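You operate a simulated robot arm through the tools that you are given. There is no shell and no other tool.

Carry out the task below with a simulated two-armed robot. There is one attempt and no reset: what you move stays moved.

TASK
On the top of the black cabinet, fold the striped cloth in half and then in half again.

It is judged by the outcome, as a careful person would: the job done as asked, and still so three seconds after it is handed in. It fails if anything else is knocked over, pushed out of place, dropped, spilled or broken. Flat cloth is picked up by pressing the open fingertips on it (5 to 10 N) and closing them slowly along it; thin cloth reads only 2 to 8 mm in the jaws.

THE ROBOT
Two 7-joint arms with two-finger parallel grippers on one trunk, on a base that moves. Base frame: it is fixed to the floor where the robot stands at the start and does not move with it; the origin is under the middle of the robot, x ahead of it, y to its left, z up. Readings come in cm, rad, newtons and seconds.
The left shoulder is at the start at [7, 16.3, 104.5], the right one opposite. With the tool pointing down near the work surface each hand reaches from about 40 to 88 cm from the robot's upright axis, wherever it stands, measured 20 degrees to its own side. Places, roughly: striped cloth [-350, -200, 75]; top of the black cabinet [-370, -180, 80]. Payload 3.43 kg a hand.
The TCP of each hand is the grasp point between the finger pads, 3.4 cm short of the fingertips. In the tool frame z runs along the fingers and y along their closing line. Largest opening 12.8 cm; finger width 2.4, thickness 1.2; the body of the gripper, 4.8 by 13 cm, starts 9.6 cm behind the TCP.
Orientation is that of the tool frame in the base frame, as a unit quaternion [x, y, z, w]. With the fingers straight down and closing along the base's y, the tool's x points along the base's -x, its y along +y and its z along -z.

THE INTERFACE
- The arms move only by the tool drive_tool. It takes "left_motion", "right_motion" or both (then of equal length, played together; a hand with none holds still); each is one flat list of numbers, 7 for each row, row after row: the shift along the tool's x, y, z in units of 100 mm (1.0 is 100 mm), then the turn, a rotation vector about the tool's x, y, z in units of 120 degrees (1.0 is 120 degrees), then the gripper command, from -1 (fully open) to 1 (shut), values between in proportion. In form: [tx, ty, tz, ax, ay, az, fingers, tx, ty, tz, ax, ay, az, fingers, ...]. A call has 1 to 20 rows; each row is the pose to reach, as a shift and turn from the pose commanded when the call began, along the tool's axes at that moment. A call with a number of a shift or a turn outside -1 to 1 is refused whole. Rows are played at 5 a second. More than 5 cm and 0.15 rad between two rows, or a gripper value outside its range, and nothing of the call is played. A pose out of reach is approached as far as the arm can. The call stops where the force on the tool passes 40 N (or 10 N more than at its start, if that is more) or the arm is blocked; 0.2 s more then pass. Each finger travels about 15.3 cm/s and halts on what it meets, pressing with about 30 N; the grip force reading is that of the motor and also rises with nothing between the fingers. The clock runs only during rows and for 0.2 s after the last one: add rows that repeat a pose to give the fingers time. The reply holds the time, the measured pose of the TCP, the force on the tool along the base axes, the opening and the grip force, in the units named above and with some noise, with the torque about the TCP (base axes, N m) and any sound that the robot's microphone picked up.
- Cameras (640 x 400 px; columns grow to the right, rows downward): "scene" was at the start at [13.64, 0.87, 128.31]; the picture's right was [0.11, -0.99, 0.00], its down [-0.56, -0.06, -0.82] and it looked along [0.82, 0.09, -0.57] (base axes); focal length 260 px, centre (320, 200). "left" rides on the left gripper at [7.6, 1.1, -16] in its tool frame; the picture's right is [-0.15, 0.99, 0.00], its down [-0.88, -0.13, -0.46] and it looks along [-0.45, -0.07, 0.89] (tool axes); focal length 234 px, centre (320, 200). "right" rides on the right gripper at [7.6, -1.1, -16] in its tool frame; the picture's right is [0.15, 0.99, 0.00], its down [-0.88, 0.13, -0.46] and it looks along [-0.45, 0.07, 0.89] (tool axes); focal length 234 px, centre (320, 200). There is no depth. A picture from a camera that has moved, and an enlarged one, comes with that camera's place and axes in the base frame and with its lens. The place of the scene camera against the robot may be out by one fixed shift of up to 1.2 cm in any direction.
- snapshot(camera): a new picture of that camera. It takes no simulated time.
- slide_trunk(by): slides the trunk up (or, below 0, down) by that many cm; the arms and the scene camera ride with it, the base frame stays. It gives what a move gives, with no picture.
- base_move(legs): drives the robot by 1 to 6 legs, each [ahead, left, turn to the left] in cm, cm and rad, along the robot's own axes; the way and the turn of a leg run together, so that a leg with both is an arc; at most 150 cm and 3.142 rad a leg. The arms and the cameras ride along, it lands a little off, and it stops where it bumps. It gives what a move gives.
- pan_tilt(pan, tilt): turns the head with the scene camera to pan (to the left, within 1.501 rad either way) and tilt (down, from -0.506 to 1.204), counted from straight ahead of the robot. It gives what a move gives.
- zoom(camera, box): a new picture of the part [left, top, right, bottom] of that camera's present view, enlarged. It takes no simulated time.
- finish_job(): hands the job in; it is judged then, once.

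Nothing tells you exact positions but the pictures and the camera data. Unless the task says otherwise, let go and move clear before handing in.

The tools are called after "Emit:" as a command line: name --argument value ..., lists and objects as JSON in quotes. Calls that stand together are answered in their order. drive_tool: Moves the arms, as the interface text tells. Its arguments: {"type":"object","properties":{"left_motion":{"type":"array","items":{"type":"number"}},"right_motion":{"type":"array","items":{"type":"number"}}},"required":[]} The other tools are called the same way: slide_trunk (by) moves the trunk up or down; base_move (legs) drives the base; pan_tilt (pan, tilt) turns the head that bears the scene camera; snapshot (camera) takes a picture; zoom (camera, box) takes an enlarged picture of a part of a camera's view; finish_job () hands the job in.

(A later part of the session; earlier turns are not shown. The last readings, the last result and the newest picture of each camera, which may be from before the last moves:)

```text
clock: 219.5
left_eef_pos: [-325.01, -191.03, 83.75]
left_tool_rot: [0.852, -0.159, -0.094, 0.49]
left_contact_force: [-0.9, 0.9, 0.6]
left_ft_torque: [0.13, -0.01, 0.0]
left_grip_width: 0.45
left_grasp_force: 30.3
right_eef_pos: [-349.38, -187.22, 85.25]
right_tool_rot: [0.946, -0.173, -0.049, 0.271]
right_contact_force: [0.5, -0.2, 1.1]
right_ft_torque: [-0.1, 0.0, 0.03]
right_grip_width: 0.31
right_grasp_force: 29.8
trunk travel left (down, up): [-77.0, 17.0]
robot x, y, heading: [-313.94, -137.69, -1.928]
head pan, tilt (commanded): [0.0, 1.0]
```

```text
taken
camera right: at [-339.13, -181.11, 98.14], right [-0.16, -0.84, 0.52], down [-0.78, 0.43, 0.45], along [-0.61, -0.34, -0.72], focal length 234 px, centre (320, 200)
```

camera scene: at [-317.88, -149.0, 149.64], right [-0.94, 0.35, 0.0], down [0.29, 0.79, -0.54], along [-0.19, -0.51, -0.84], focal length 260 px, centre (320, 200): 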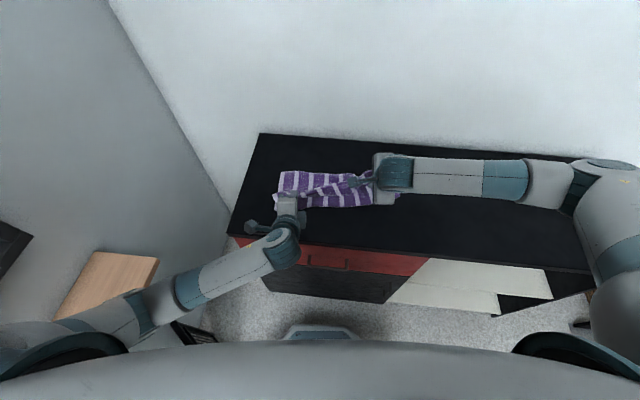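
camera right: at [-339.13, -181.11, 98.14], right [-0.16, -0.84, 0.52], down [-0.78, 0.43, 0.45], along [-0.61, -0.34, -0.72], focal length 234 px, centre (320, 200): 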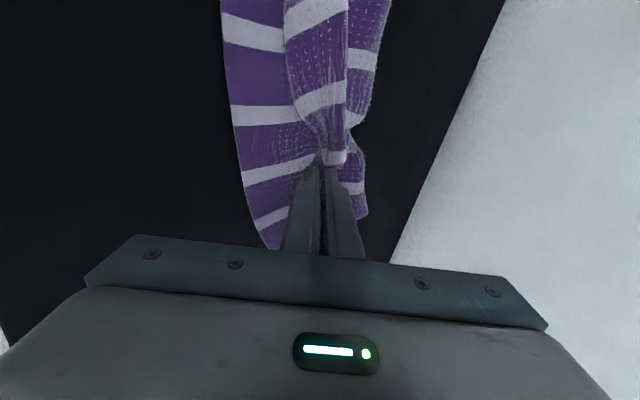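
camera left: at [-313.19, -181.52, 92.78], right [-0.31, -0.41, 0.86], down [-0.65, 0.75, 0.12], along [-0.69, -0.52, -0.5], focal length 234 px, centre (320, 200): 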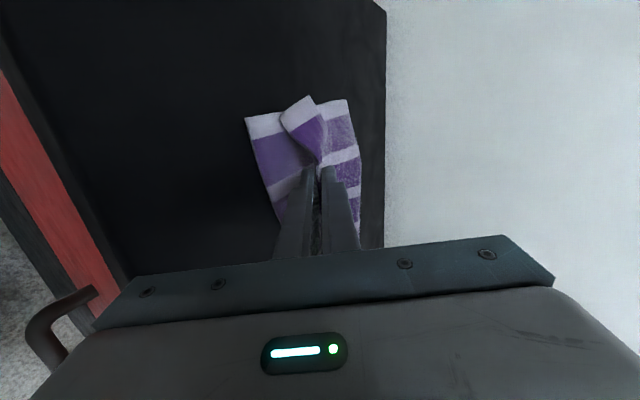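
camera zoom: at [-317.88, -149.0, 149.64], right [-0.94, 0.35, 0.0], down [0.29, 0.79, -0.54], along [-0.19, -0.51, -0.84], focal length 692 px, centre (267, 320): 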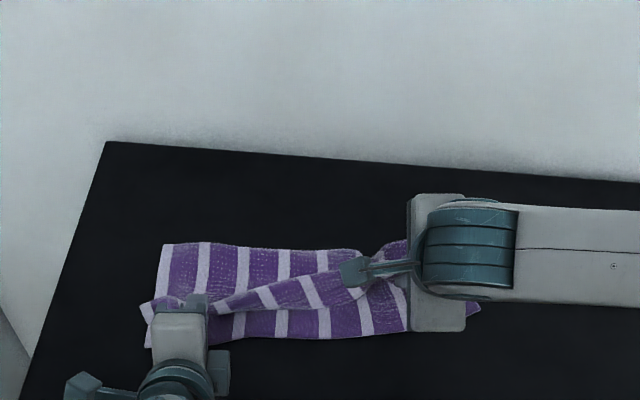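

The crease formed too near (about 12.8 cm instead of 15). I'll lift the edge back over and farther out so more of the bottom lies flat, then lay it again.

Emit:
drive_tool --left_motion '[0, 0.13, -0.02, 0, 0, 0, 1, 0, 0.267, -0.038, 0, 0, 0, 1, 0, 0.4, -0.05, 0, 0, 0, 1, 0, 0.543, -0.06, 0, 0, 0, 1, 0, 0.7, -0.05, 0, 0, 0, 1, 0, 0.85, -0.029, 0, 0, 0, 1]' --right_motion '[0, 0.09, -0.08, 0, 0, 0, 1, 0, 0.188, -0.154, 0, 0, 0, 1, 0, 0.3, -0.235, 0, 0, 0, 1, 0, 0.405, -0.315, 0, 0, 0, 1, 0, 0.54, -0.38, 0, 0, 0, 1, 0, 0.68, -0.44, 0, 0, 0, 1]'

Emit:
drive_tool --left_motion '[0, 0.13, 0.07, 0, 0, 0, 1, 0, 0.255, 0.142, 0, 0, 0, 1, 0, 0.34, 0.24, 0, 0, 0, 1, 0, 0.423, 0.333, 0, 0, 0, 1, 0, 0.473, 0.45, 0, 0, 0, 1, 0, 0.522, 0.565, 0, 0, 0, 1, 0, 0.55, 0.68, 0, 0, 0, 1, 0, 0.572, 0.79, 0, 0, 0, 1]' --right_motion '[0, 0.14, -0.01, 0, 0, 0, 1, 0, 0.283, -0.002, 0, 0, 0, 1, 0, 0.4, 0.04, 0, 0, 0, 1, 0, 0.514, 0.08, 0, 0, 0, 1, 0, 0.606, 0.16, 0, 0, 0, 1, 0, 0.698, 0.24, 0, 0, 0, 1, 0, 0.775, 0.335, 0, 0, 0, 1, 0, 0.852, 0.429, 0, 0, 0, 1]'

Emit:
snapshot --camera "scene"

Emit:
zoom --camera "scene" --box '[220, 80, 460, 230]'

```text
clock: 220.9
left_eef_pos: [-326.42, -194.88, 91.4]
left_tool_rot: [0.852, -0.159, -0.093, 0.49]
left_contact_force: [0.1, 0.0, -0.3]
left_ft_torque: [0.05, -0.04, -0.01]
left_grip_width: 0.46
left_grasp_force: 30.0
right_eef_pos: [-350.52, -190.41, 92.48]
right_tool_rot: [0.945, -0.173, -0.049, 0.272]
right_contact_force: [0.2, -0.6, 0.1]
right_ft_torque: [-0.06, 0.04, 0.01]
right_grip_width: 0.32
right_grasp_force: 30.0
trunk travel left (down, up): [-77.0, 17.0]
robot x, y, heading: [-313.59, -137.9, -1.931]
head pan, tilt (commanded): [0.0, 1.0]
```

```text
clock: 222.7
left_eef_pos: [-329.93, -203.9, 92.17]
left_tool_rot: [0.852, -0.159, -0.095, 0.49]
left_contact_force: [-0.4, -0.3, -0.3]
left_ft_torque: [0.13, -0.05, 0.0]
left_grip_width: 0.44
left_grasp_force: 30.2
right_eef_pos: [-354.02, -199.32, 93.4]
right_tool_rot: [0.945, -0.173, -0.049, 0.272]
right_contact_force: [0.2, 0.2, -0.5]
right_ft_torque: [-0.09, 0.02, 0.04]
right_grip_width: 0.3
right_grasp_force: 30.1
trunk travel left (down, up): [-77.0, 17.0]
robot x, y, heading: [-313.38, -137.47, -1.927]
head pan, tilt (commanded): [0.0, 1.0]
```

```text
taken
camera scene: at [-317.91, -149.1, 149.62], right [-0.94, 0.35, 0.0], down [0.29, 0.79, -0.54], along [-0.19, -0.51, -0.84], focal length 260 px, centre (320, 200)
```

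scene: 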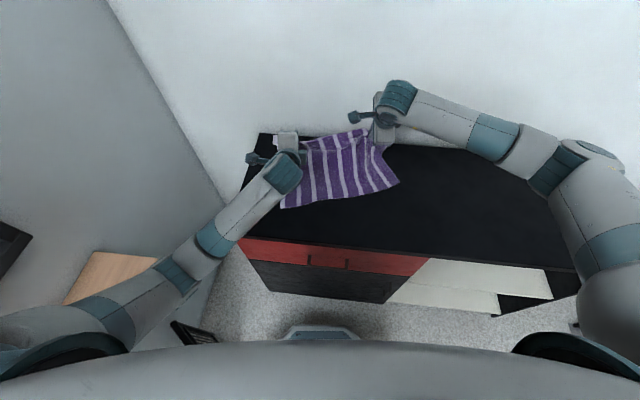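

```text
2.67 times, centred on (340, 155) of scene
camera zoom: at [-317.91, -149.1, 149.62], right [-0.94, 0.35, 0.0], down [0.29, 0.79, -0.54], along [-0.19, -0.51, -0.84], focal length 692 px, centre (267, 320)
```

zoom: 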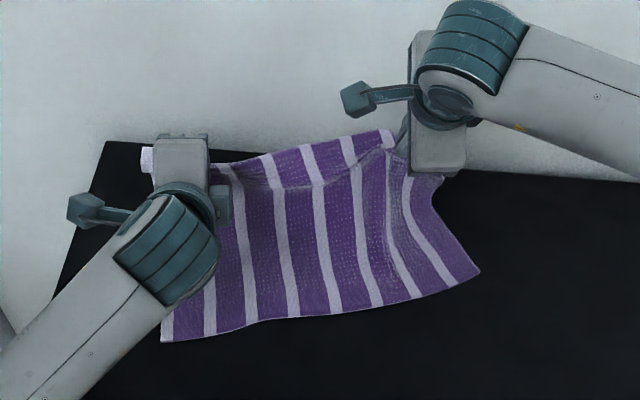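

The cloth's right side was dragged back and it's now turned about 15° relative to me, but that's fine as long as the edges meet. I'll lay the edge over parallel to the near edge as it now lies.

Emit:
drive_tool --left_motion '[0, -0.099, -0.151, 0, 0, 0, 1, 0, -0.215, -0.292, 0, 0, 0, 1, 0, -0.357, -0.418, 0, 0, 0, 1, 0, -0.525, -0.529, 0, 0, 0, 1, 0, -0.708, -0.607, 0, 0, 0, 1, 0, -0.9, -0.658, 0, 0, 0, 1]' --right_motion '[-0.01, -0.116, -0.059, 0, 0, 0, 1, -0.03, -0.243, -0.102, 0, 0, 0, 1, -0.04, -0.385, -0.119, 0, 0, 0, 1, -0.06, -0.534, -0.105, 0, 0, 0, 1, -0.07, -0.699, -0.065, 0, 0, 0, 1, -0.08, -0.85, 0.007, 0, 0, 0, 1]'

Emit:
zoom --camera "scene" --box '[220, 80, 460, 230]'

Emit:
snapshot --camera "left"

Emit:
snapshot --camera "right"

```text
clock: 224.1
left_eef_pos: [-326.32, -194.15, 87.82]
left_tool_rot: [0.852, -0.16, -0.095, 0.49]
left_contact_force: [-4.8, -0.2, 0.0]
left_ft_torque: [0.07, 0.02, 0.01]
left_grip_width: 0.43
left_grasp_force: 30.6
right_eef_pos: [-352.21, -192.3, 88.92]
right_tool_rot: [0.945, -0.173, -0.049, 0.272]
right_contact_force: [4.3, -0.3, 0.0]
right_ft_torque: [-0.01, -0.14, 0.12]
right_grip_width: 0.32
right_grasp_force: 30.3
trunk travel left (down, up): [-77.0, 17.0]
robot x, y, heading: [-313.74, -137.72, -1.926]
head pan, tilt (commanded): [0.0, 1.0]
```

```text
2.67 times, centred on (340, 155) of scene
camera zoom: at [-317.9, -148.94, 149.64], right [-0.94, 0.35, 0.0], down [0.29, 0.79, -0.54], along [-0.19, -0.51, -0.84], focal length 692 px, centre (267, 320)
```

zoom: 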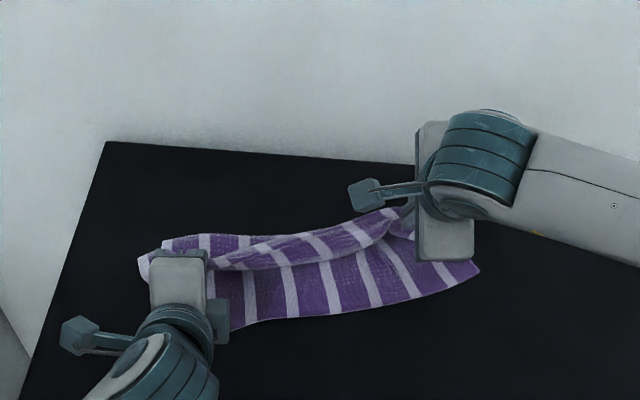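

```text
taken
camera left: at [-314.45, -184.67, 96.72], right [-0.31, -0.41, 0.86], down [-0.65, 0.75, 0.12], along [-0.69, -0.52, -0.5], focal length 234 px, centre (320, 200)
```

left: 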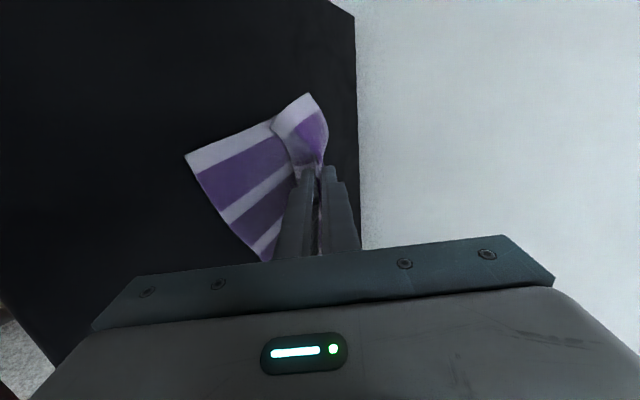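

```text
taken
camera right: at [-341.94, -186.19, 101.82], right [-0.16, -0.83, 0.53], down [-0.78, 0.44, 0.45], along [-0.61, -0.34, -0.72], focal length 234 px, centre (320, 200)
```

right: 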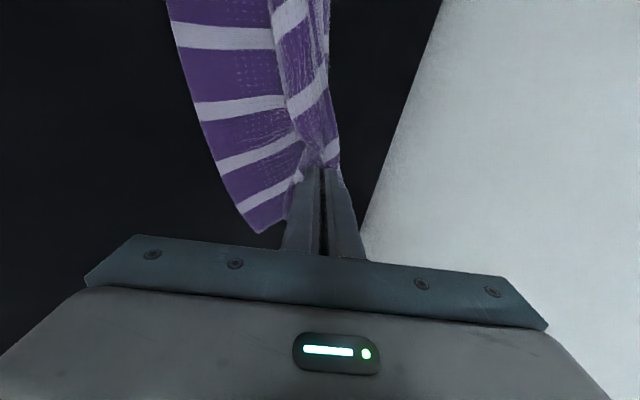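

The pinch gathers about 5 cm of cloth, which explains the short fold. I'll go back out so the crease sits at mid-cloth, then release about 7 cm in from the near edge and smooth the gathered part out afterwards.

Emit:
drive_tool --left_motion '[-0.02, 0.173, 0.01, 0, 0, 0, 1, -0.03, 0.346, 0.02, 0, 0, 0, 1, -0.04, 0.49, 0.168, 0, 0, 0, 1, -0.05, 0.633, 0.316, 0, 0, 0, 1, -0.05, 0.69, 0.514, 0, 0, 0, 1, -0.05, 0.746, 0.712, 0, 0, 0, 1, -0.05, 0.71, 0.8, 0, 0, 0, 1, -0.05, 0.671, 0.883, 0, 0, 0, 1]' --right_motion '[0.02, 0.147, -0.086, 0, 0, 0, 1, 0.03, 0.293, -0.172, 0, 0, 0, 1, 0.04, 0.49, -0.11, 0, 0, 0, 1, 0.05, 0.687, -0.048, 0, 0, 0, 1, 0.05, 0.84, 0.105, 0, 0, 0, 1, 0.05, 0.99, 0.257, 0, 0, 0, 1, 0.05, 0.995, 0.35, 0, 0, 0, 1, 0.05, 0.999, 0.437, 0, 0, 0, 1]'

Emit:
snapshot --camera "scene"

Emit:
zoom --camera "scene" --box '[220, 80, 460, 230]'

```text
clock: 225.9
left_eef_pos: [-330.72, -204.42, 89.21]
left_tool_rot: [0.852, -0.158, -0.095, 0.49]
left_contact_force: [-0.4, 0.2, -0.4]
left_ft_torque: [0.1, -0.01, -0.01]
left_grip_width: 0.45
left_grasp_force: 30.1
right_eef_pos: [-355.61, -202.73, 90.42]
right_tool_rot: [0.945, -0.172, -0.049, 0.273]
right_contact_force: [0.6, -0.6, 0.2]
right_ft_torque: [-0.04, -0.02, 0.02]
right_grip_width: 0.29
right_grasp_force: 30.1
trunk travel left (down, up): [-77.0, 17.0]
robot x, y, heading: [-313.72, -137.71, -1.933]
head pan, tilt (commanded): [0.0, 1.0]
```

```text
taken
camera scene: at [-317.91, -149.1, 149.62], right [-0.94, 0.35, 0.0], down [0.29, 0.79, -0.54], along [-0.19, -0.51, -0.84], focal length 260 px, centre (320, 200)
```

scene: 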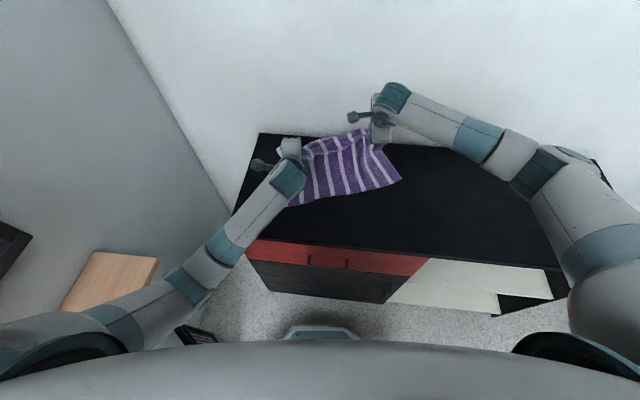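

```text
2.67 times, centred on (340, 155) of scene
camera zoom: at [-317.91, -149.1, 149.62], right [-0.94, 0.35, 0.0], down [0.29, 0.79, -0.54], along [-0.19, -0.51, -0.84], focal length 692 px, centre (267, 320)
```

zoom: 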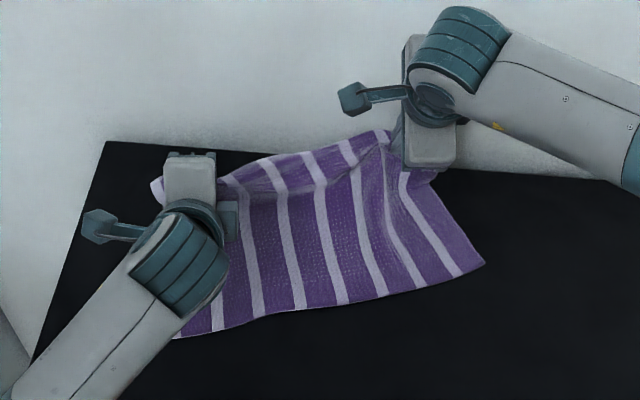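

The held edge is now above the mid-line, with about 15 cm flat in front. Laying it over toward the near side, perpendicular to the near edge.

Emit:
drive_tool --left_motion '[-0.036, -0.06, -0.104, 0, 0, 0, 1, -0.077, -0.156, -0.21, 0, 0, 0, 1, -0.12, -0.28, -0.306, 0, 0, 0, 1, -0.16, -0.435, -0.373, 0, 0, 0, 1, -0.197, -0.598, -0.417, 0, 0, 0, 1, -0.22, -0.756, -0.43, 0, 0, 0, 1, -0.24, -0.87, -0.428, 0, 0, 0, 1]' --right_motion '[-0.03, -0.091, -0.056, 0, 0, 0, 1, -0.067, -0.21, -0.093, 0, 0, 0, 1, -0.105, -0.35, -0.109, 0, 0, 0, 1, -0.14, -0.505, -0.087, 0, 0, 0, 1, -0.17, -0.657, -0.039, 0, 0, 0, 1, -0.195, -0.793, 0.03, 0, 0, 0, 1, -0.21, -0.885, 0.095, 0, 0, 0, 1]'

Emit:
zoom --camera "scene" --box '[220, 80, 460, 230]'

Emit:
snapshot --camera "left"

Emit:
snapshot --camera "right"

```text
clock: 227.5
left_eef_pos: [-330.12, -195.96, 83.89]
left_tool_rot: [0.852, -0.159, -0.095, 0.491]
left_contact_force: [-1.4, 0.0, 0.2]
left_ft_torque: [0.08, -0.03, -0.02]
left_grip_width: 0.44
left_grasp_force: 29.8
right_eef_pos: [-355.06, -195.14, 85.07]
right_tool_rot: [0.945, -0.173, -0.049, 0.273]
right_contact_force: [2.4, 1.1, 2.3]
right_ft_torque: [-0.07, -0.03, 0.07]
right_grip_width: 0.28
right_grasp_force: 29.8
trunk travel left (down, up): [-77.0, 17.0]
robot x, y, heading: [-313.62, -137.53, -1.93]
head pan, tilt (commanded): [0.0, 1.0]
```

```text
2.67 times, centred on (340, 155) of scene
camera zoom: at [-317.87, -148.95, 149.65], right [-0.94, 0.35, 0.0], down [0.29, 0.79, -0.54], along [-0.19, -0.51, -0.84], focal length 692 px, centre (267, 320)
```

zoom: 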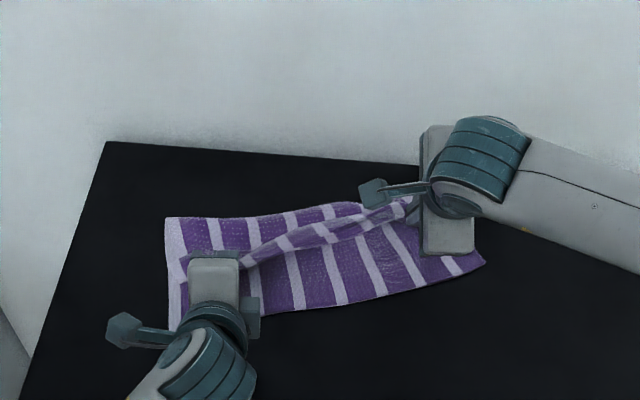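

```text
taken
camera left: at [-318.16, -186.44, 92.8], right [-0.31, -0.41, 0.86], down [-0.65, 0.75, 0.12], along [-0.69, -0.52, -0.5], focal length 234 px, centre (320, 200)
```

left: 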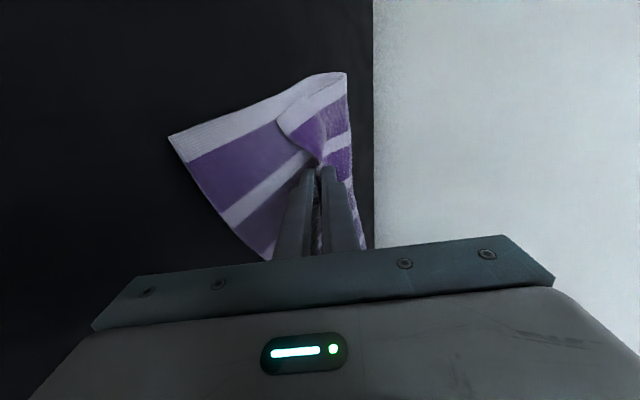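

```text
taken
camera right: at [-344.75, -189.15, 97.93], right [-0.16, -0.83, 0.53], down [-0.78, 0.44, 0.45], along [-0.61, -0.34, -0.72], focal length 234 px, centre (320, 200)
```

right: 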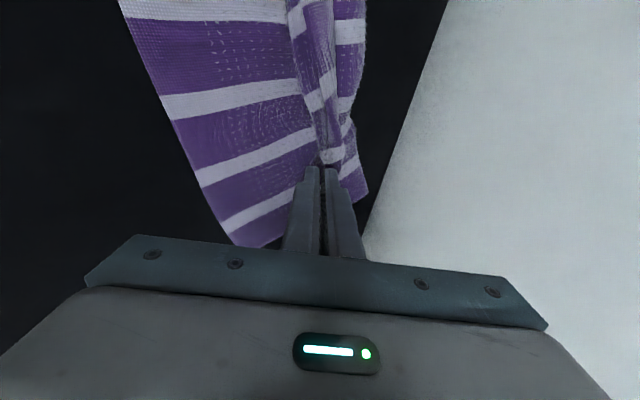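

The crease is now around mid-cloth. I'll open the fingers a little and withdraw them backward-up, which should also drag the gathered edge toward the near side.

Emit:
drive_tool --left_motion '[0, 0.02, 0, 0, 0, 0, 0.95, 0, 0.04, 0, 0, 0, 0, 0.85, 0, 0.06, 0, 0, 0, 0, 0.75, 0, 0.08, 0, 0, 0, 0, 0.65, 0, 0.08, 0, 0, 0, 0, 0.6]' --right_motion '[0, 0.02, 0, 0, 0, 0, 0.95, 0, 0.03, 0, 0, 0, 0, 0.85, 0, 0.04, 0, 0, 0, 0, 0.75, 0, 0.05, 0, 0, 0, 0, 0.65, 0, 0.05, 0, 0, 0, 0, 0.6]'

Emit:
snapshot --camera "left"

Emit:
snapshot --camera "right"

Emit:
zoom --camera "scene" --box '[220, 80, 460, 230]'

```text
clock: 228.7
left_eef_pos: [-330.26, -196.28, 84.43]
left_tool_rot: [0.852, -0.159, -0.095, 0.49]
left_contact_force: [-0.8, 0.0, -0.3]
left_ft_torque: [-0.03, -0.02, -0.01]
left_grip_width: 2.59
left_grasp_force: 0.0
right_eef_pos: [-355.17, -195.54, 85.28]
right_tool_rot: [0.945, -0.173, -0.05, 0.272]
right_contact_force: [0.2, 0.5, 0.5]
right_ft_torque: [0.03, -0.02, -0.03]
right_grip_width: 2.57
right_grasp_force: 0.1
trunk travel left (down, up): [-77.0, 17.0]
robot x, y, heading: [-313.86, -137.72, -1.928]
head pan, tilt (commanded): [0.0, 1.0]
```

```text
taken
camera left: at [-318.36, -186.87, 93.44], right [-0.31, -0.41, 0.86], down [-0.65, 0.75, 0.12], along [-0.69, -0.52, -0.5], focal length 234 px, centre (320, 200)
```

left: 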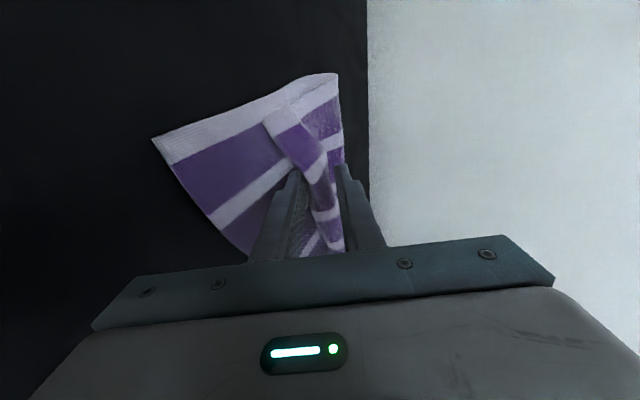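

```text
taken
camera right: at [-344.91, -189.61, 98.14], right [-0.16, -0.84, 0.53], down [-0.78, 0.44, 0.45], along [-0.61, -0.34, -0.72], focal length 234 px, centre (320, 200)
```

right: 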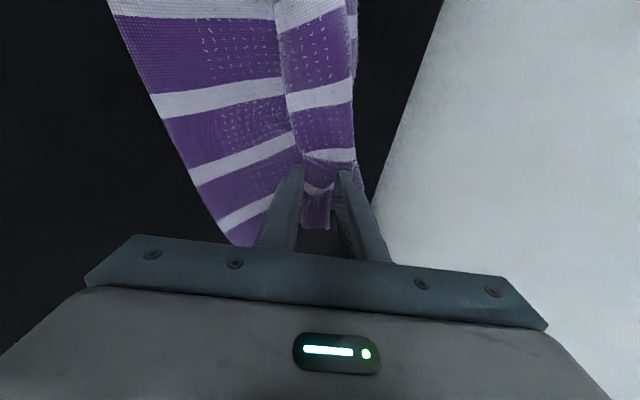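

```text
2.67 times, centred on (340, 155) of scene
camera zoom: at [-317.89, -149.02, 149.63], right [-0.94, 0.35, 0.0], down [0.29, 0.79, -0.54], along [-0.19, -0.51, -0.84], focal length 692 px, centre (267, 320)
```

zoom: 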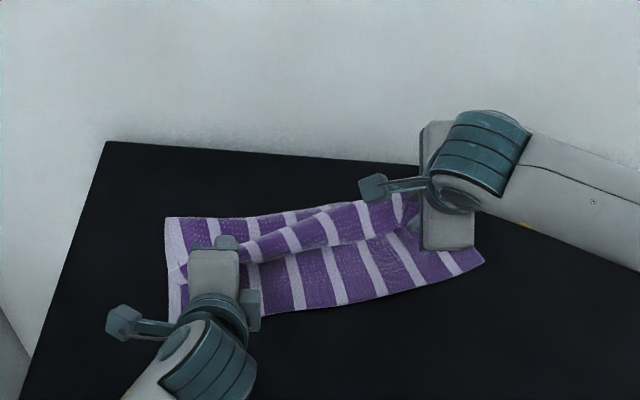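

The edge is released; the flap came to lie turned back again. I'll withdraw the hands, look, and then flip the flap over by pressing fingertips on its edge and dragging it toward the near side.

Emit:
drive_tool --left_motion '[0, 0.1, -0.1, 0, 0, 0, 0.6, 0, 0.3, -0.2, 0, 0, 0, 0.6, 0, 0.6, -0.2, 0, 0, 0, 0.6, 0, 0.9, -0.2, 0, 0, 0, 0.6]' --right_motion '[0, 0.05, -0.15, 0, 0, 0, 0.6, 0, 0.15, -0.4, 0, 0, 0, 0.6, 0, 0.3, -0.65, 0, 0, 0, 0.6, 0, 0.4, -0.9, 0, 0, 0, 0.6]'

Emit:
drive_tool --left_motion '[0, 0, 0, 0.07, 0, 0, 0.6, 0, 0, 0, 0.14, 0, 0, 0.6, 0, 0, 0, 0.21, 0, 0, 0.6, 0, 0, 0, 0.28, 0, 0, 0.6, 0, 0, 0, 0.35, 0, 0, 0.6, 0, 0, 0, 0.42, 0, 0, 0.6, 0, 0, 0, 0.49, 0, 0, 0.6]' --right_motion '[0, 0, 0, 0.04, 0, 0, 0.6, 0, 0, 0, 0.08, 0, 0, 0.6, 0, 0, 0, 0.12, 0, 0, 0.6, 0, 0, 0, 0.16, 0, 0, 0.6, 0, 0, 0, 0.2, 0, 0, 0.6, 0, 0, 0, 0.24, 0, 0, 0.6, 0, 0, 0, 0.263, 0, 0, 0.6]'

Emit:
snapshot --camera "scene"

Emit:
zoom --camera "scene" --box '[250, 140, 430, 220]'

```text
clock: 229.7
left_eef_pos: [-331.24, -198.99, 93.35]
left_tool_rot: [0.852, -0.159, -0.094, 0.49]
left_contact_force: [0.5, -0.6, -0.6]
left_ft_torque: [-0.01, -0.08, 0.0]
left_grip_width: 2.57
left_grasp_force: 0.1
right_eef_pos: [-354.68, -194.24, 95.07]
right_tool_rot: [0.946, -0.173, -0.05, 0.271]
right_contact_force: [-0.6, -0.8, 0.2]
right_ft_torque: [-0.04, 0.01, 0.01]
right_grip_width: 2.56
right_grasp_force: 0.0
trunk travel left (down, up): [-77.0, 17.0]
robot x, y, heading: [-313.95, -137.83, -1.925]
head pan, tilt (commanded): [0.0, 1.0]
```

```text
clock: 231.3
left_eef_pos: [-331.13, -198.95, 93.16]
left_tool_rot: [0.983, -0.185, -0.003, 0.007]
left_contact_force: [-0.1, -0.2, -0.1]
left_ft_torque: [-0.01, -0.03, -0.01]
left_grip_width: 2.54
left_grasp_force: 0.0
right_eef_pos: [-354.77, -194.4, 94.96]
right_tool_rot: [0.984, -0.18, 0.0, 0.004]
right_contact_force: [-0.7, -0.6, -0.1]
right_ft_torque: [0.0, -0.03, 0.02]
right_grip_width: 2.55
right_grasp_force: 0.0
trunk travel left (down, up): [-77.0, 17.0]
robot x, y, heading: [-313.7, -137.59, -1.926]
head pan, tilt (commanded): [0.0, 1.0]
```

```text
taken
camera scene: at [-318.0, -149.06, 149.62], right [-0.94, 0.35, 0.0], down [0.29, 0.79, -0.54], along [-0.19, -0.51, -0.84], focal length 260 px, centre (320, 200)
```

scene: 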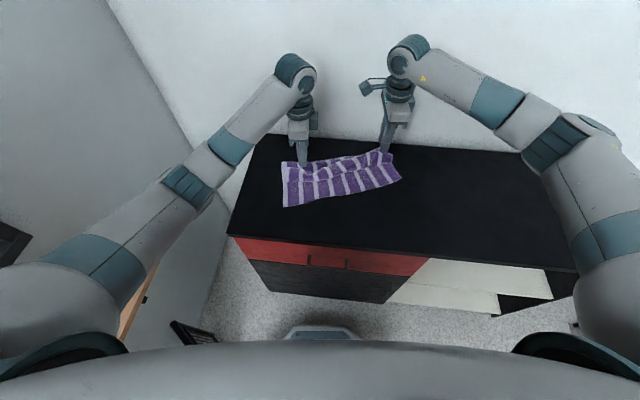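

```text
3.56 times, centred on (340, 180) of scene
camera zoom: at [-318.0, -149.06, 149.62], right [-0.94, 0.35, 0.0], down [0.29, 0.79, -0.54], along [-0.19, -0.51, -0.84], focal length 923 px, centre (249, 271)
```

zoom: 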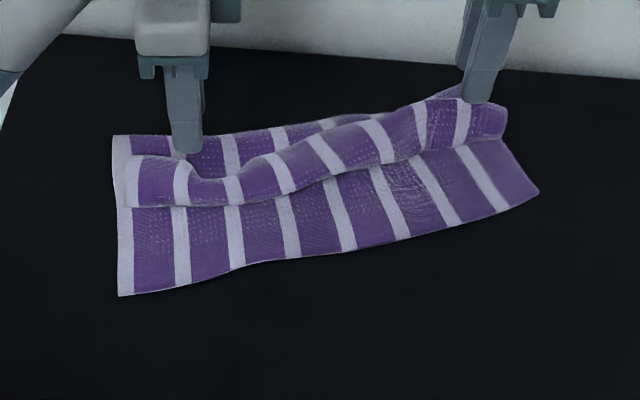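

The flap is about 6 cm wide; flipped over it would land right on the near edge. I'll close the fingers, set them on the flap about 1 cm inside its free edge, and drag it over toward the near edge.

Emit:
drive_tool --left_motion '[0.08, 0.2, 0.1, 0, 0, 0, 1, 0.166, 0.41, 0.2, 0, 0, 0, 1, 0.166, 0.41, 0.4, 0, 0, 0, 1, 0.166, 0.41, 0.6, 0, 0, 0, 1, 0.166, 0.41, 0.78, 0, 0, 0, 1]' --right_motion '[0.09, 0.26, 0.1, 0, 0, 0, 1, 0.18, 0.53, 0.3, 0, 0, 0, 1, 0.18, 0.53, 0.55, 0, 0, 0, 1, 0.18, 0.53, 0.8, 0, 0, 0, 1, 0.18, 0.53, 0.96, 0, 0, 0, 1]'

Emit:
zoom --camera "scene" --box '[250, 140, 430, 220]'

Emit:
zoom --camera "left" --box '[180, 60, 440, 250]'

Emit:
zoom --camera "right" --box '[200, 60, 440, 250]'

```text
clock: 232.5
left_eef_pos: [-331.12, -203.53, 85.61]
left_tool_rot: [0.983, -0.185, -0.004, 0.009]
left_contact_force: [-0.4, 0.2, 0.5]
left_ft_torque: [0.01, -0.03, 0.0]
left_grip_width: 0.0
left_grasp_force: 29.6
right_eef_pos: [-354.81, -200.12, 85.43]
right_tool_rot: [0.984, -0.18, 0.0, 0.005]
right_contact_force: [1.0, -0.2, 0.6]
right_ft_torque: [0.0, 0.01, 0.04]
right_grip_width: 0.0
right_grasp_force: 30.2
trunk travel left (down, up): [-77.0, 17.0]
robot x, y, heading: [-313.59, -137.56, -1.931]
head pan, tilt (commanded): [0.0, 1.0]
```

```text
3.56 times, centred on (340, 180) of scene
camera zoom: at [-317.9, -149.06, 149.63], right [-0.94, 0.35, 0.0], down [0.29, 0.79, -0.54], along [-0.19, -0.51, -0.84], focal length 923 px, centre (249, 271)
```

zoom: 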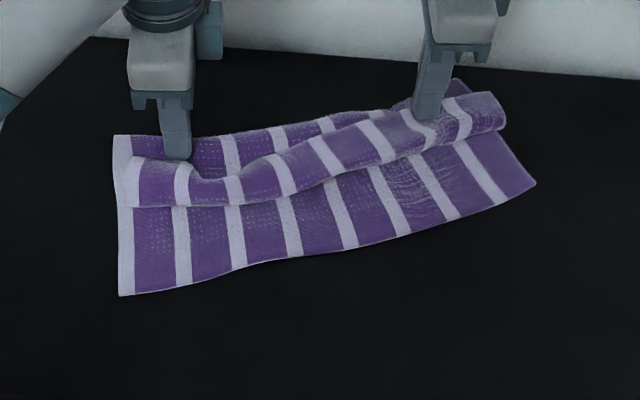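

```text
2.11 times, centred on (310, 155) of left
camera zoom: at [-324.43, -207.18, 101.51], right [-0.5, -0.87, 0.02], down [-0.77, 0.45, 0.46], along [-0.41, 0.21, -0.89], focal length 493 px, centre (341, 295)
```

zoom: 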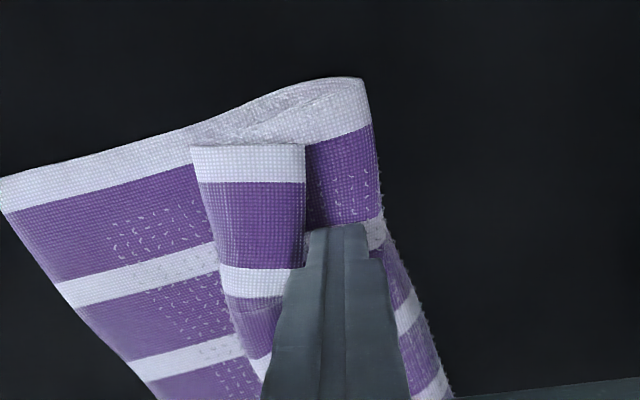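

```text
2.11 times, centred on (320, 155) of right
camera zoom: at [-347.54, -201.67, 101.29], right [-0.21, -0.98, 0.01], down [-0.87, 0.19, 0.46], along [-0.45, 0.09, -0.89], focal length 493 px, centre (320, 295)
```

zoom: 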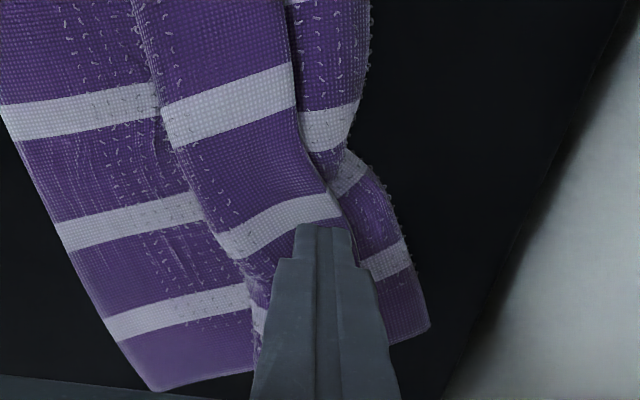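

The views show the left fingers just beyond the flap's free edge and the right at the edge. I'll move the right 1 cm farther out, touch down lightly on the layer below, and sweep toward the near side so the flap's edge is pushed over.

Emit:
drive_tool --left_motion '[0, 0, 0.03, 0, 0, 0, 1, 0, 0, 0.06, 0, 0, 0, 1, 0, 0, 0.09, 0, 0, 0, 1]' --right_motion '[0, 0.1, 0.0, 0, 0, 0, 1, 0, 0.12, 0.04, 0, 0, 0, 1, 0, 0.12, 0.07, 0, 0, 0, 1]'

```text
clock: 233.3
left_eef_pos: [-331.27, -203.48, 84.6]
left_tool_rot: [0.983, -0.185, -0.004, 0.009]
left_contact_force: [-1.0, 0.0, 0.1]
left_ft_torque: [-0.01, 0.06, 0.0]
left_grip_width: 0.0
left_grasp_force: 30.3
right_eef_pos: [-355.35, -201.2, 84.77]
right_tool_rot: [0.984, -0.181, 0.0, 0.005]
right_contact_force: [0.2, 0.2, 2.6]
right_ft_torque: [0.05, 0.02, -0.01]
right_grip_width: 0.0
right_grasp_force: 30.1
trunk travel left (down, up): [-77.0, 17.0]
robot x, y, heading: [-313.92, -137.9, -1.93]
head pan, tilt (commanded): [0.0, 1.0]
```

Emit:
drive_tool --left_motion '[0, 0, 0.03, 0, 0, 0, 1, 0, 0, 0.05, 0, 0, 0, 1]'

```text
clock: 233.9
left_eef_pos: [-331.15, -203.64, 84.22]
left_tool_rot: [0.983, -0.184, -0.005, 0.01]
left_contact_force: [-0.3, 0.1, 5.4]
left_ft_torque: [0.01, -0.01, 0.01]
left_grip_width: 0.01
left_grasp_force: 30.1
right_eef_pos: [-355.29, -201.08, 84.87]
right_tool_rot: [0.984, -0.181, 0.001, 0.005]
right_contact_force: [-0.6, 0.1, 1.3]
right_ft_torque: [0.0, 0.01, 0.06]
right_grip_width: 0.0
right_grasp_force: 30.2
trunk travel left (down, up): [-77.0, 17.0]
robot x, y, heading: [-313.0, -137.79, -1.926]
head pan, tilt (commanded): [0.0, 1.0]
```

Contact on both. Sweeping 4 cm toward the near side and checking.

Emit:
drive_tool --left_motion '[-0.03, -0.096, -0.015, 0, 0, 0, 1, -0.06, -0.19, -0.015, 0, 0, 0, 1, -0.085, -0.287, -0.015, 0, 0, 0, 1, -0.113, -0.383, -0.015, 0, 0, 0, 1]' --right_motion '[-0.03, -0.096, 0.005, 0, 0, 0, 1, -0.06, -0.19, 0.005, 0, 0, 0, 1, -0.085, -0.287, 0.005, 0, 0, 0, 1, -0.113, -0.383, 0.005, 0, 0, 0, 1]'

Emit:
zoom --camera "left" --box '[180, 60, 440, 250]'

Emit:
zoom --camera "right" --box '[200, 60, 440, 250]'

Emit:
zoom --camera "scene" --box '[250, 140, 430, 220]'

```text
clock: 234.9
left_eef_pos: [-330.75, -199.46, 84.34]
left_tool_rot: [0.983, -0.185, -0.005, 0.009]
left_contact_force: [0.1, -0.9, 1.4]
left_ft_torque: [-0.03, 0.0, 0.0]
left_grip_width: 0.0
left_grasp_force: 30.1
right_eef_pos: [-355.05, -197.14, 84.7]
right_tool_rot: [0.983, -0.181, -0.001, 0.005]
right_contact_force: [-0.7, -0.9, 2.2]
right_ft_torque: [-0.02, 0.01, 0.04]
right_grip_width: 0.01
right_grasp_force: 30.4
trunk travel left (down, up): [-77.0, 17.0]
robot x, y, heading: [-313.65, -137.68, -1.929]
head pan, tilt (commanded): [0.0, 1.0]
```

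```text
2.11 times, centred on (310, 155) of left
camera zoom: at [-324.15, -203.09, 100.28], right [-0.5, -0.87, 0.02], down [-0.77, 0.45, 0.46], along [-0.41, 0.21, -0.89], focal length 493 px, centre (341, 295)
```

zoom: 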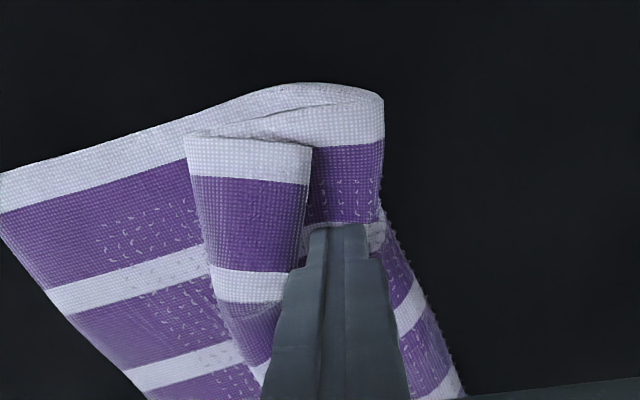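

```text
2.11 times, centred on (320, 155) of right
camera zoom: at [-347.71, -198.71, 100.62], right [-0.21, -0.98, 0.01], down [-0.87, 0.2, 0.46], along [-0.45, 0.09, -0.89], focal length 493 px, centre (320, 295)
```

zoom: 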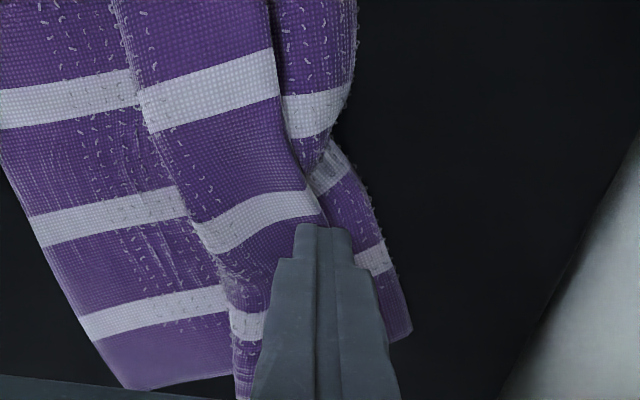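

```text
3.56 times, centred on (340, 180) of scene
camera zoom: at [-317.89, -148.92, 149.64], right [-0.94, 0.35, 0.0], down [0.29, 0.79, -0.54], along [-0.19, -0.51, -0.84], focal length 923 px, centre (249, 271)
```

zoom: 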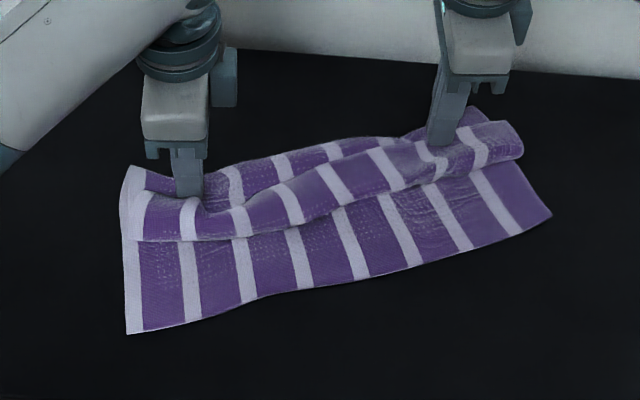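

The whole cloth slid together: it glides easily on the cabinet. So I'll pin the bottom layer with the right hand and drag the flap over with the left hand. First, lift both and place the right hand on the bare near strip.

Emit:
drive_tool --left_motion '[0, 0, -0.2, 0, 0, 0, 1, 0, 0, -0.3, 0, 0, 0, 1]' --right_motion '[0, 0, -0.2, 0, 0, 0, 1, 0, 0, -0.4, 0, 0, 0, 1]'

Emit:
snapshot --camera "scene"

Emit:
zoom --camera "scene" --box '[250, 140, 430, 220]'

```text
clock: 235.5
left_eef_pos: [-330.78, -199.43, 87.34]
left_tool_rot: [0.983, -0.184, -0.004, 0.009]
left_contact_force: [-0.2, -0.2, 0.2]
left_ft_torque: [0.03, -0.01, 0.03]
left_grip_width: 0.0
left_grasp_force: 30.3
right_eef_pos: [-355.02, -197.17, 88.72]
right_tool_rot: [0.984, -0.18, 0.0, 0.004]
right_contact_force: [-0.1, 0.4, -0.2]
right_ft_torque: [0.03, -0.01, 0.0]
right_grip_width: 0.0
right_grasp_force: 30.0
trunk travel left (down, up): [-77.0, 17.0]
robot x, y, heading: [-313.71, -137.42, -1.929]
head pan, tilt (commanded): [0.0, 1.0]
```

```text
taken
camera scene: at [-317.87, -148.98, 149.63], right [-0.94, 0.35, 0.0], down [0.29, 0.79, -0.54], along [-0.19, -0.51, -0.84], focal length 260 px, centre (320, 200)
```

scene: 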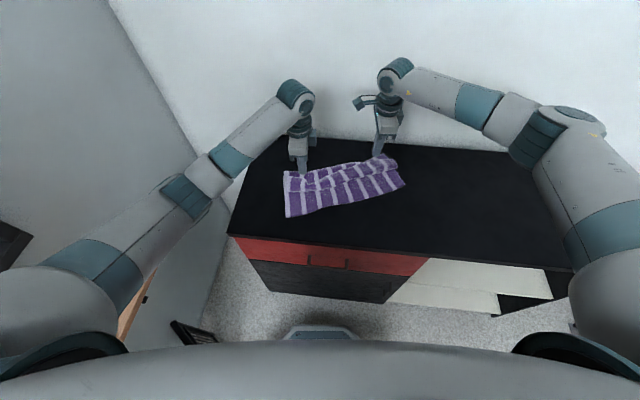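

```text
3.56 times, centred on (340, 180) of scene
camera zoom: at [-317.87, -148.98, 149.63], right [-0.94, 0.35, 0.0], down [0.29, 0.79, -0.54], along [-0.19, -0.51, -0.84], focal length 923 px, centre (249, 271)
```

zoom: 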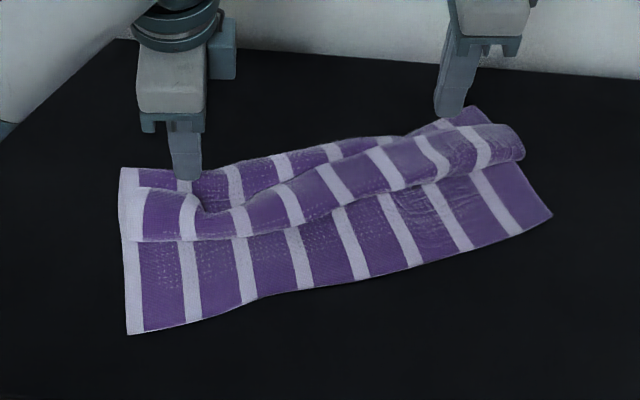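

Placing the right hand on the bare near strip to pin the bottom layer, and the left on the flap near its free edge.

Emit:
drive_tool --left_motion '[0.08, -0.1, 0, 0, 0, 0, 1, 0.16, -0.21, 0.1, 0, 0, 0, 1, 0.16, -0.21, 0.2, 0, 0, 0, 1, 0.16, -0.21, 0.24, 0, 0, 0, 1]' --right_motion '[0.15, -0.33, 0, 0, 0, 0, 1, 0.3, -0.66, 0, 0, 0, 0, 1, 0.45, -0.99, 0.1, 0, 0, 0, 1, 0.45, -0.99, 0.4, 0, 0, 0, 1]'

Emit:
drive_tool --left_motion '[0, 0, 0.02, 0, 0, 0, 1, 0, 0, 0.04, 0, 0, 0, 1]' --right_motion '[0, 0, 0.03, 0, 0, 0, 1, 0, 0, 0.07, 0, 0, 0, 1]'

Emit:
zoom --camera "left" --box '[180, 60, 440, 250]'

Emit:
zoom --camera "scene" --box '[250, 140, 430, 220]'

```text
clock: 236.5
left_eef_pos: [-328.63, -198.06, 84.79]
left_tool_rot: [0.983, -0.185, -0.003, 0.008]
left_contact_force: [-1.3, 1.0, 1.7]
left_ft_torque: [0.05, 0.01, 0.0]
left_grip_width: 0.01
left_grasp_force: 29.7
right_eef_pos: [-347.41, -189.5, 84.5]
right_tool_rot: [0.984, -0.181, -0.001, 0.005]
right_contact_force: [1.0, -0.3, -0.5]
right_ft_torque: [-0.03, 0.04, -0.02]
right_grip_width: 0.0
right_grasp_force: 29.5
trunk travel left (down, up): [-77.0, 17.0]
robot x, y, heading: [-313.73, -137.98, -1.925]
head pan, tilt (commanded): [0.0, 1.0]
```

```text
clock: 237.1
left_eef_pos: [-328.59, -198.09, 84.52]
left_tool_rot: [0.983, -0.185, -0.004, 0.009]
left_contact_force: [-0.5, -0.6, 2.9]
left_ft_torque: [0.03, -0.02, 0.04]
left_grip_width: 0.0
left_grasp_force: 29.8
right_eef_pos: [-347.37, -189.41, 83.89]
right_tool_rot: [0.983, -0.181, -0.001, 0.006]
right_contact_force: [0.1, 0.4, 0.5]
right_ft_torque: [0.01, 0.0, 0.0]
right_grip_width: 0.03
right_grasp_force: 29.9
trunk travel left (down, up): [-77.0, 17.0]
robot x, y, heading: [-313.41, -137.53, -1.929]
head pan, tilt (commanded): [0.0, 1.0]
```

```text
2.11 times, centred on (310, 155) of left
camera zoom: at [-321.86, -201.76, 100.43], right [-0.5, -0.87, 0.02], down [-0.77, 0.45, 0.46], along [-0.41, 0.21, -0.89], focal length 493 px, centre (341, 295)
```

zoom: 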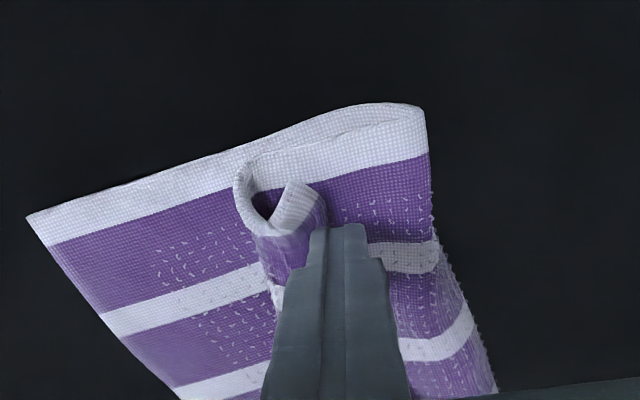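

```text
3.56 times, centred on (340, 180) of scene
camera zoom: at [-317.88, -148.96, 149.65], right [-0.94, 0.35, 0.0], down [0.29, 0.79, -0.54], along [-0.19, -0.51, -0.84], focal length 923 px, centre (249, 271)
```

zoom: 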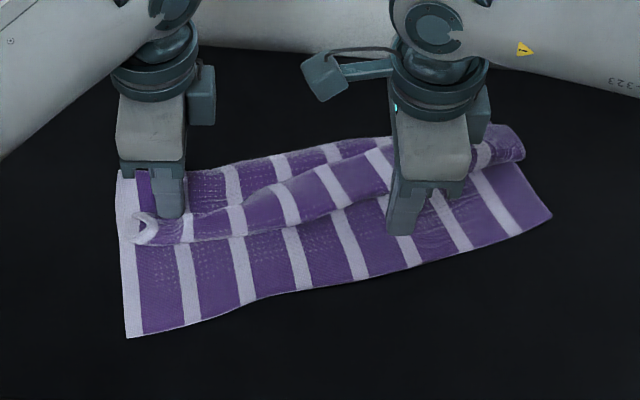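

The left fingers are just behind the flap's edge and it's already buckling up. Pressing the pin harder, then sweeping left toward the near side.

Emit:
drive_tool --right_motion '[0, 0, 0.03, 0, 0, 0, 1, 0, 0, 0.06, 0, 0, 0, 1, 0, 0, 0.09, 0, 0, 0, 1]'

Emit:
drive_tool --left_motion '[-0.015, -0.05, 0, 0, 0, 0, 1, -0.03, -0.1, 0, 0, 0, 0, 1, -0.045, -0.15, 0, 0, 0, 0, 1, -0.06, -0.2, 0, 0, 0, 0, 1, -0.075, -0.25, 0, 0, 0, 0, 1, -0.09, -0.3, 0, 0, 0, 0, 1]'

Emit:
zoom --camera "left" --box '[180, 60, 440, 250]'

Emit:
zoom --camera "scene" --box '[250, 140, 430, 220]'

```text
clock: 237.9
left_eef_pos: [-328.55, -197.95, 84.51]
left_tool_rot: [0.983, -0.186, -0.004, 0.009]
left_contact_force: [0.1, -0.2, 2.7]
left_ft_torque: [0.08, -0.03, 0.02]
left_grip_width: 0.0
left_grasp_force: 30.0
right_eef_pos: [-347.38, -189.8, 83.72]
right_tool_rot: [0.984, -0.18, 0.001, 0.01]
right_contact_force: [1.1, 5.4, 24.6]
right_ft_torque: [0.27, 0.0, -0.01]
right_grip_width: 0.01
right_grasp_force: 29.7
trunk travel left (down, up): [-77.0, 17.0]
robot x, y, heading: [-313.48, -137.58, -1.932]
head pan, tilt (commanded): [0.0, 1.0]
stopped in row 3 (right hand): the force on the tool passed its limit at 41 N (the readings are from after the stop); the commanded pose is now the measured one
```

```text
clock: 239.3
left_eef_pos: [-328.23, -194.89, 84.56]
left_tool_rot: [0.983, -0.184, -0.004, 0.01]
left_contact_force: [0.0, -1.5, 2.7]
left_ft_torque: [-0.02, -0.04, 0.01]
left_grip_width: 0.0
left_grasp_force: 30.2
right_eef_pos: [-347.3, -189.79, 83.64]
right_tool_rot: [0.984, -0.18, 0.0, 0.01]
right_contact_force: [-2.7, -6.6, 35.5]
right_ft_torque: [-0.1, 0.11, 0.04]
right_grip_width: 0.0
right_grasp_force: 30.4
trunk travel left (down, up): [-77.0, 17.0]
robot x, y, heading: [-313.6, -137.66, -1.926]
head pan, tilt (commanded): [0.0, 1.0]
```

```text
2.11 times, centred on (310, 155) of left
camera zoom: at [-321.49, -198.45, 100.43], right [-0.5, -0.87, 0.02], down [-0.77, 0.45, 0.46], along [-0.41, 0.21, -0.89], focal length 493 px, centre (341, 295)
```

zoom: 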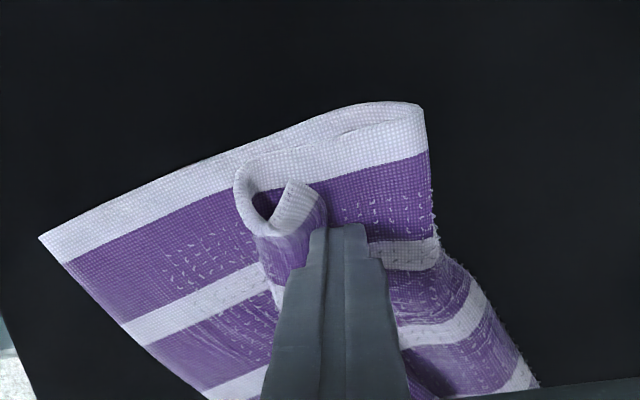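

```text
3.56 times, centred on (340, 180) of scene
camera zoom: at [-317.7, -148.72, 149.68], right [-0.94, 0.35, 0.0], down [0.29, 0.79, -0.54], along [-0.19, -0.51, -0.84], focal length 923 px, centre (249, 271)
```

zoom: 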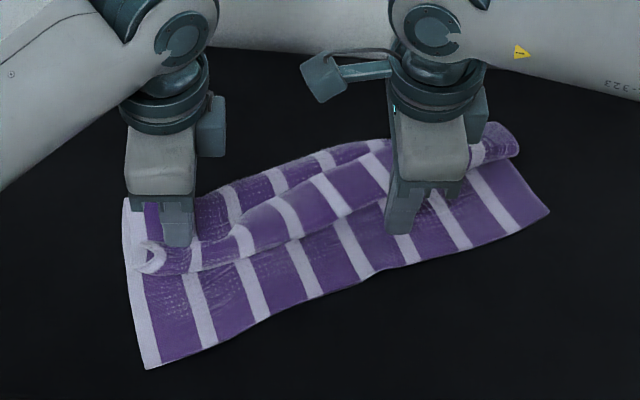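

The cloth pivoted about the pin because the left finger still presses on it. The flap's edge is standing up now, so I'll raise the left finger a few millimetres and push only the upright flap.

Emit:
drive_tool --left_motion '[0, 0.03, -0.05, 0, 0, 0, 1, 0, 0.03, -0.05, 0, 0, 0, 1, -0.015, -0.03, -0.05, 0, 0, 0, 1, -0.03, -0.09, -0.05, 0, 0, 0, 1, -0.045, -0.15, -0.05, 0, 0, 0, 1, -0.06, -0.21, -0.05, 0, 0, 0, 1, -0.075, -0.27, -0.05, 0, 0, 0, 1, -0.09, -0.33, -0.05, 0, 0, 0, 1]'

Emit:
zoom --camera "left" --box '[180, 60, 440, 250]'

Emit:
zoom --camera "scene" --box '[250, 140, 430, 220]'

```text
clock: 241.1
left_eef_pos: [-327.78, -191.46, 84.74]
left_tool_rot: [0.983, -0.185, -0.004, 0.01]
left_contact_force: [-0.9, 0.0, 0.1]
left_ft_torque: [0.01, 0.02, 0.0]
left_grip_width: 0.01
left_grasp_force: 29.6
right_eef_pos: [-347.29, -189.87, 83.72]
right_tool_rot: [0.984, -0.181, 0.0, 0.01]
right_contact_force: [-2.8, -6.0, 36.8]
right_ft_torque: [-0.07, 0.14, 0.03]
right_grip_width: 0.01
right_grasp_force: 29.7
trunk travel left (down, up): [-77.0, 17.0]
robot x, y, heading: [-313.71, -137.32, -1.927]
head pan, tilt (commanded): [0.0, 1.0]
```

```text
2.11 times, centred on (310, 155) of left
camera zoom: at [-321.12, -195.05, 100.87], right [-0.5, -0.87, 0.02], down [-0.77, 0.45, 0.46], along [-0.41, 0.21, -0.89], focal length 493 px, centre (341, 295)
```

zoom: 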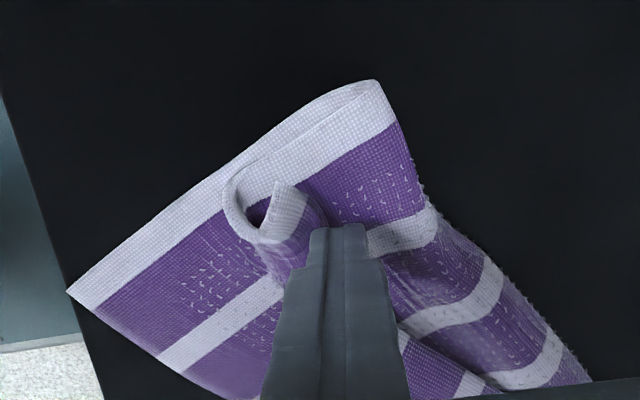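

```text
3.56 times, centred on (340, 180) of scene
camera zoom: at [-317.69, -148.73, 149.67], right [-0.94, 0.35, 0.0], down [0.29, 0.79, -0.54], along [-0.19, -0.51, -0.84], focal length 923 px, centre (249, 271)
```

zoom: 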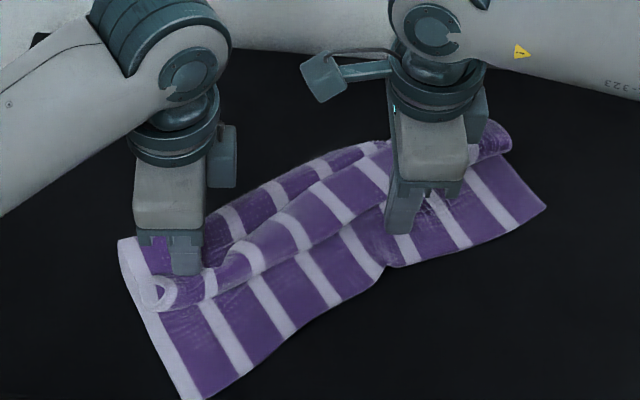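

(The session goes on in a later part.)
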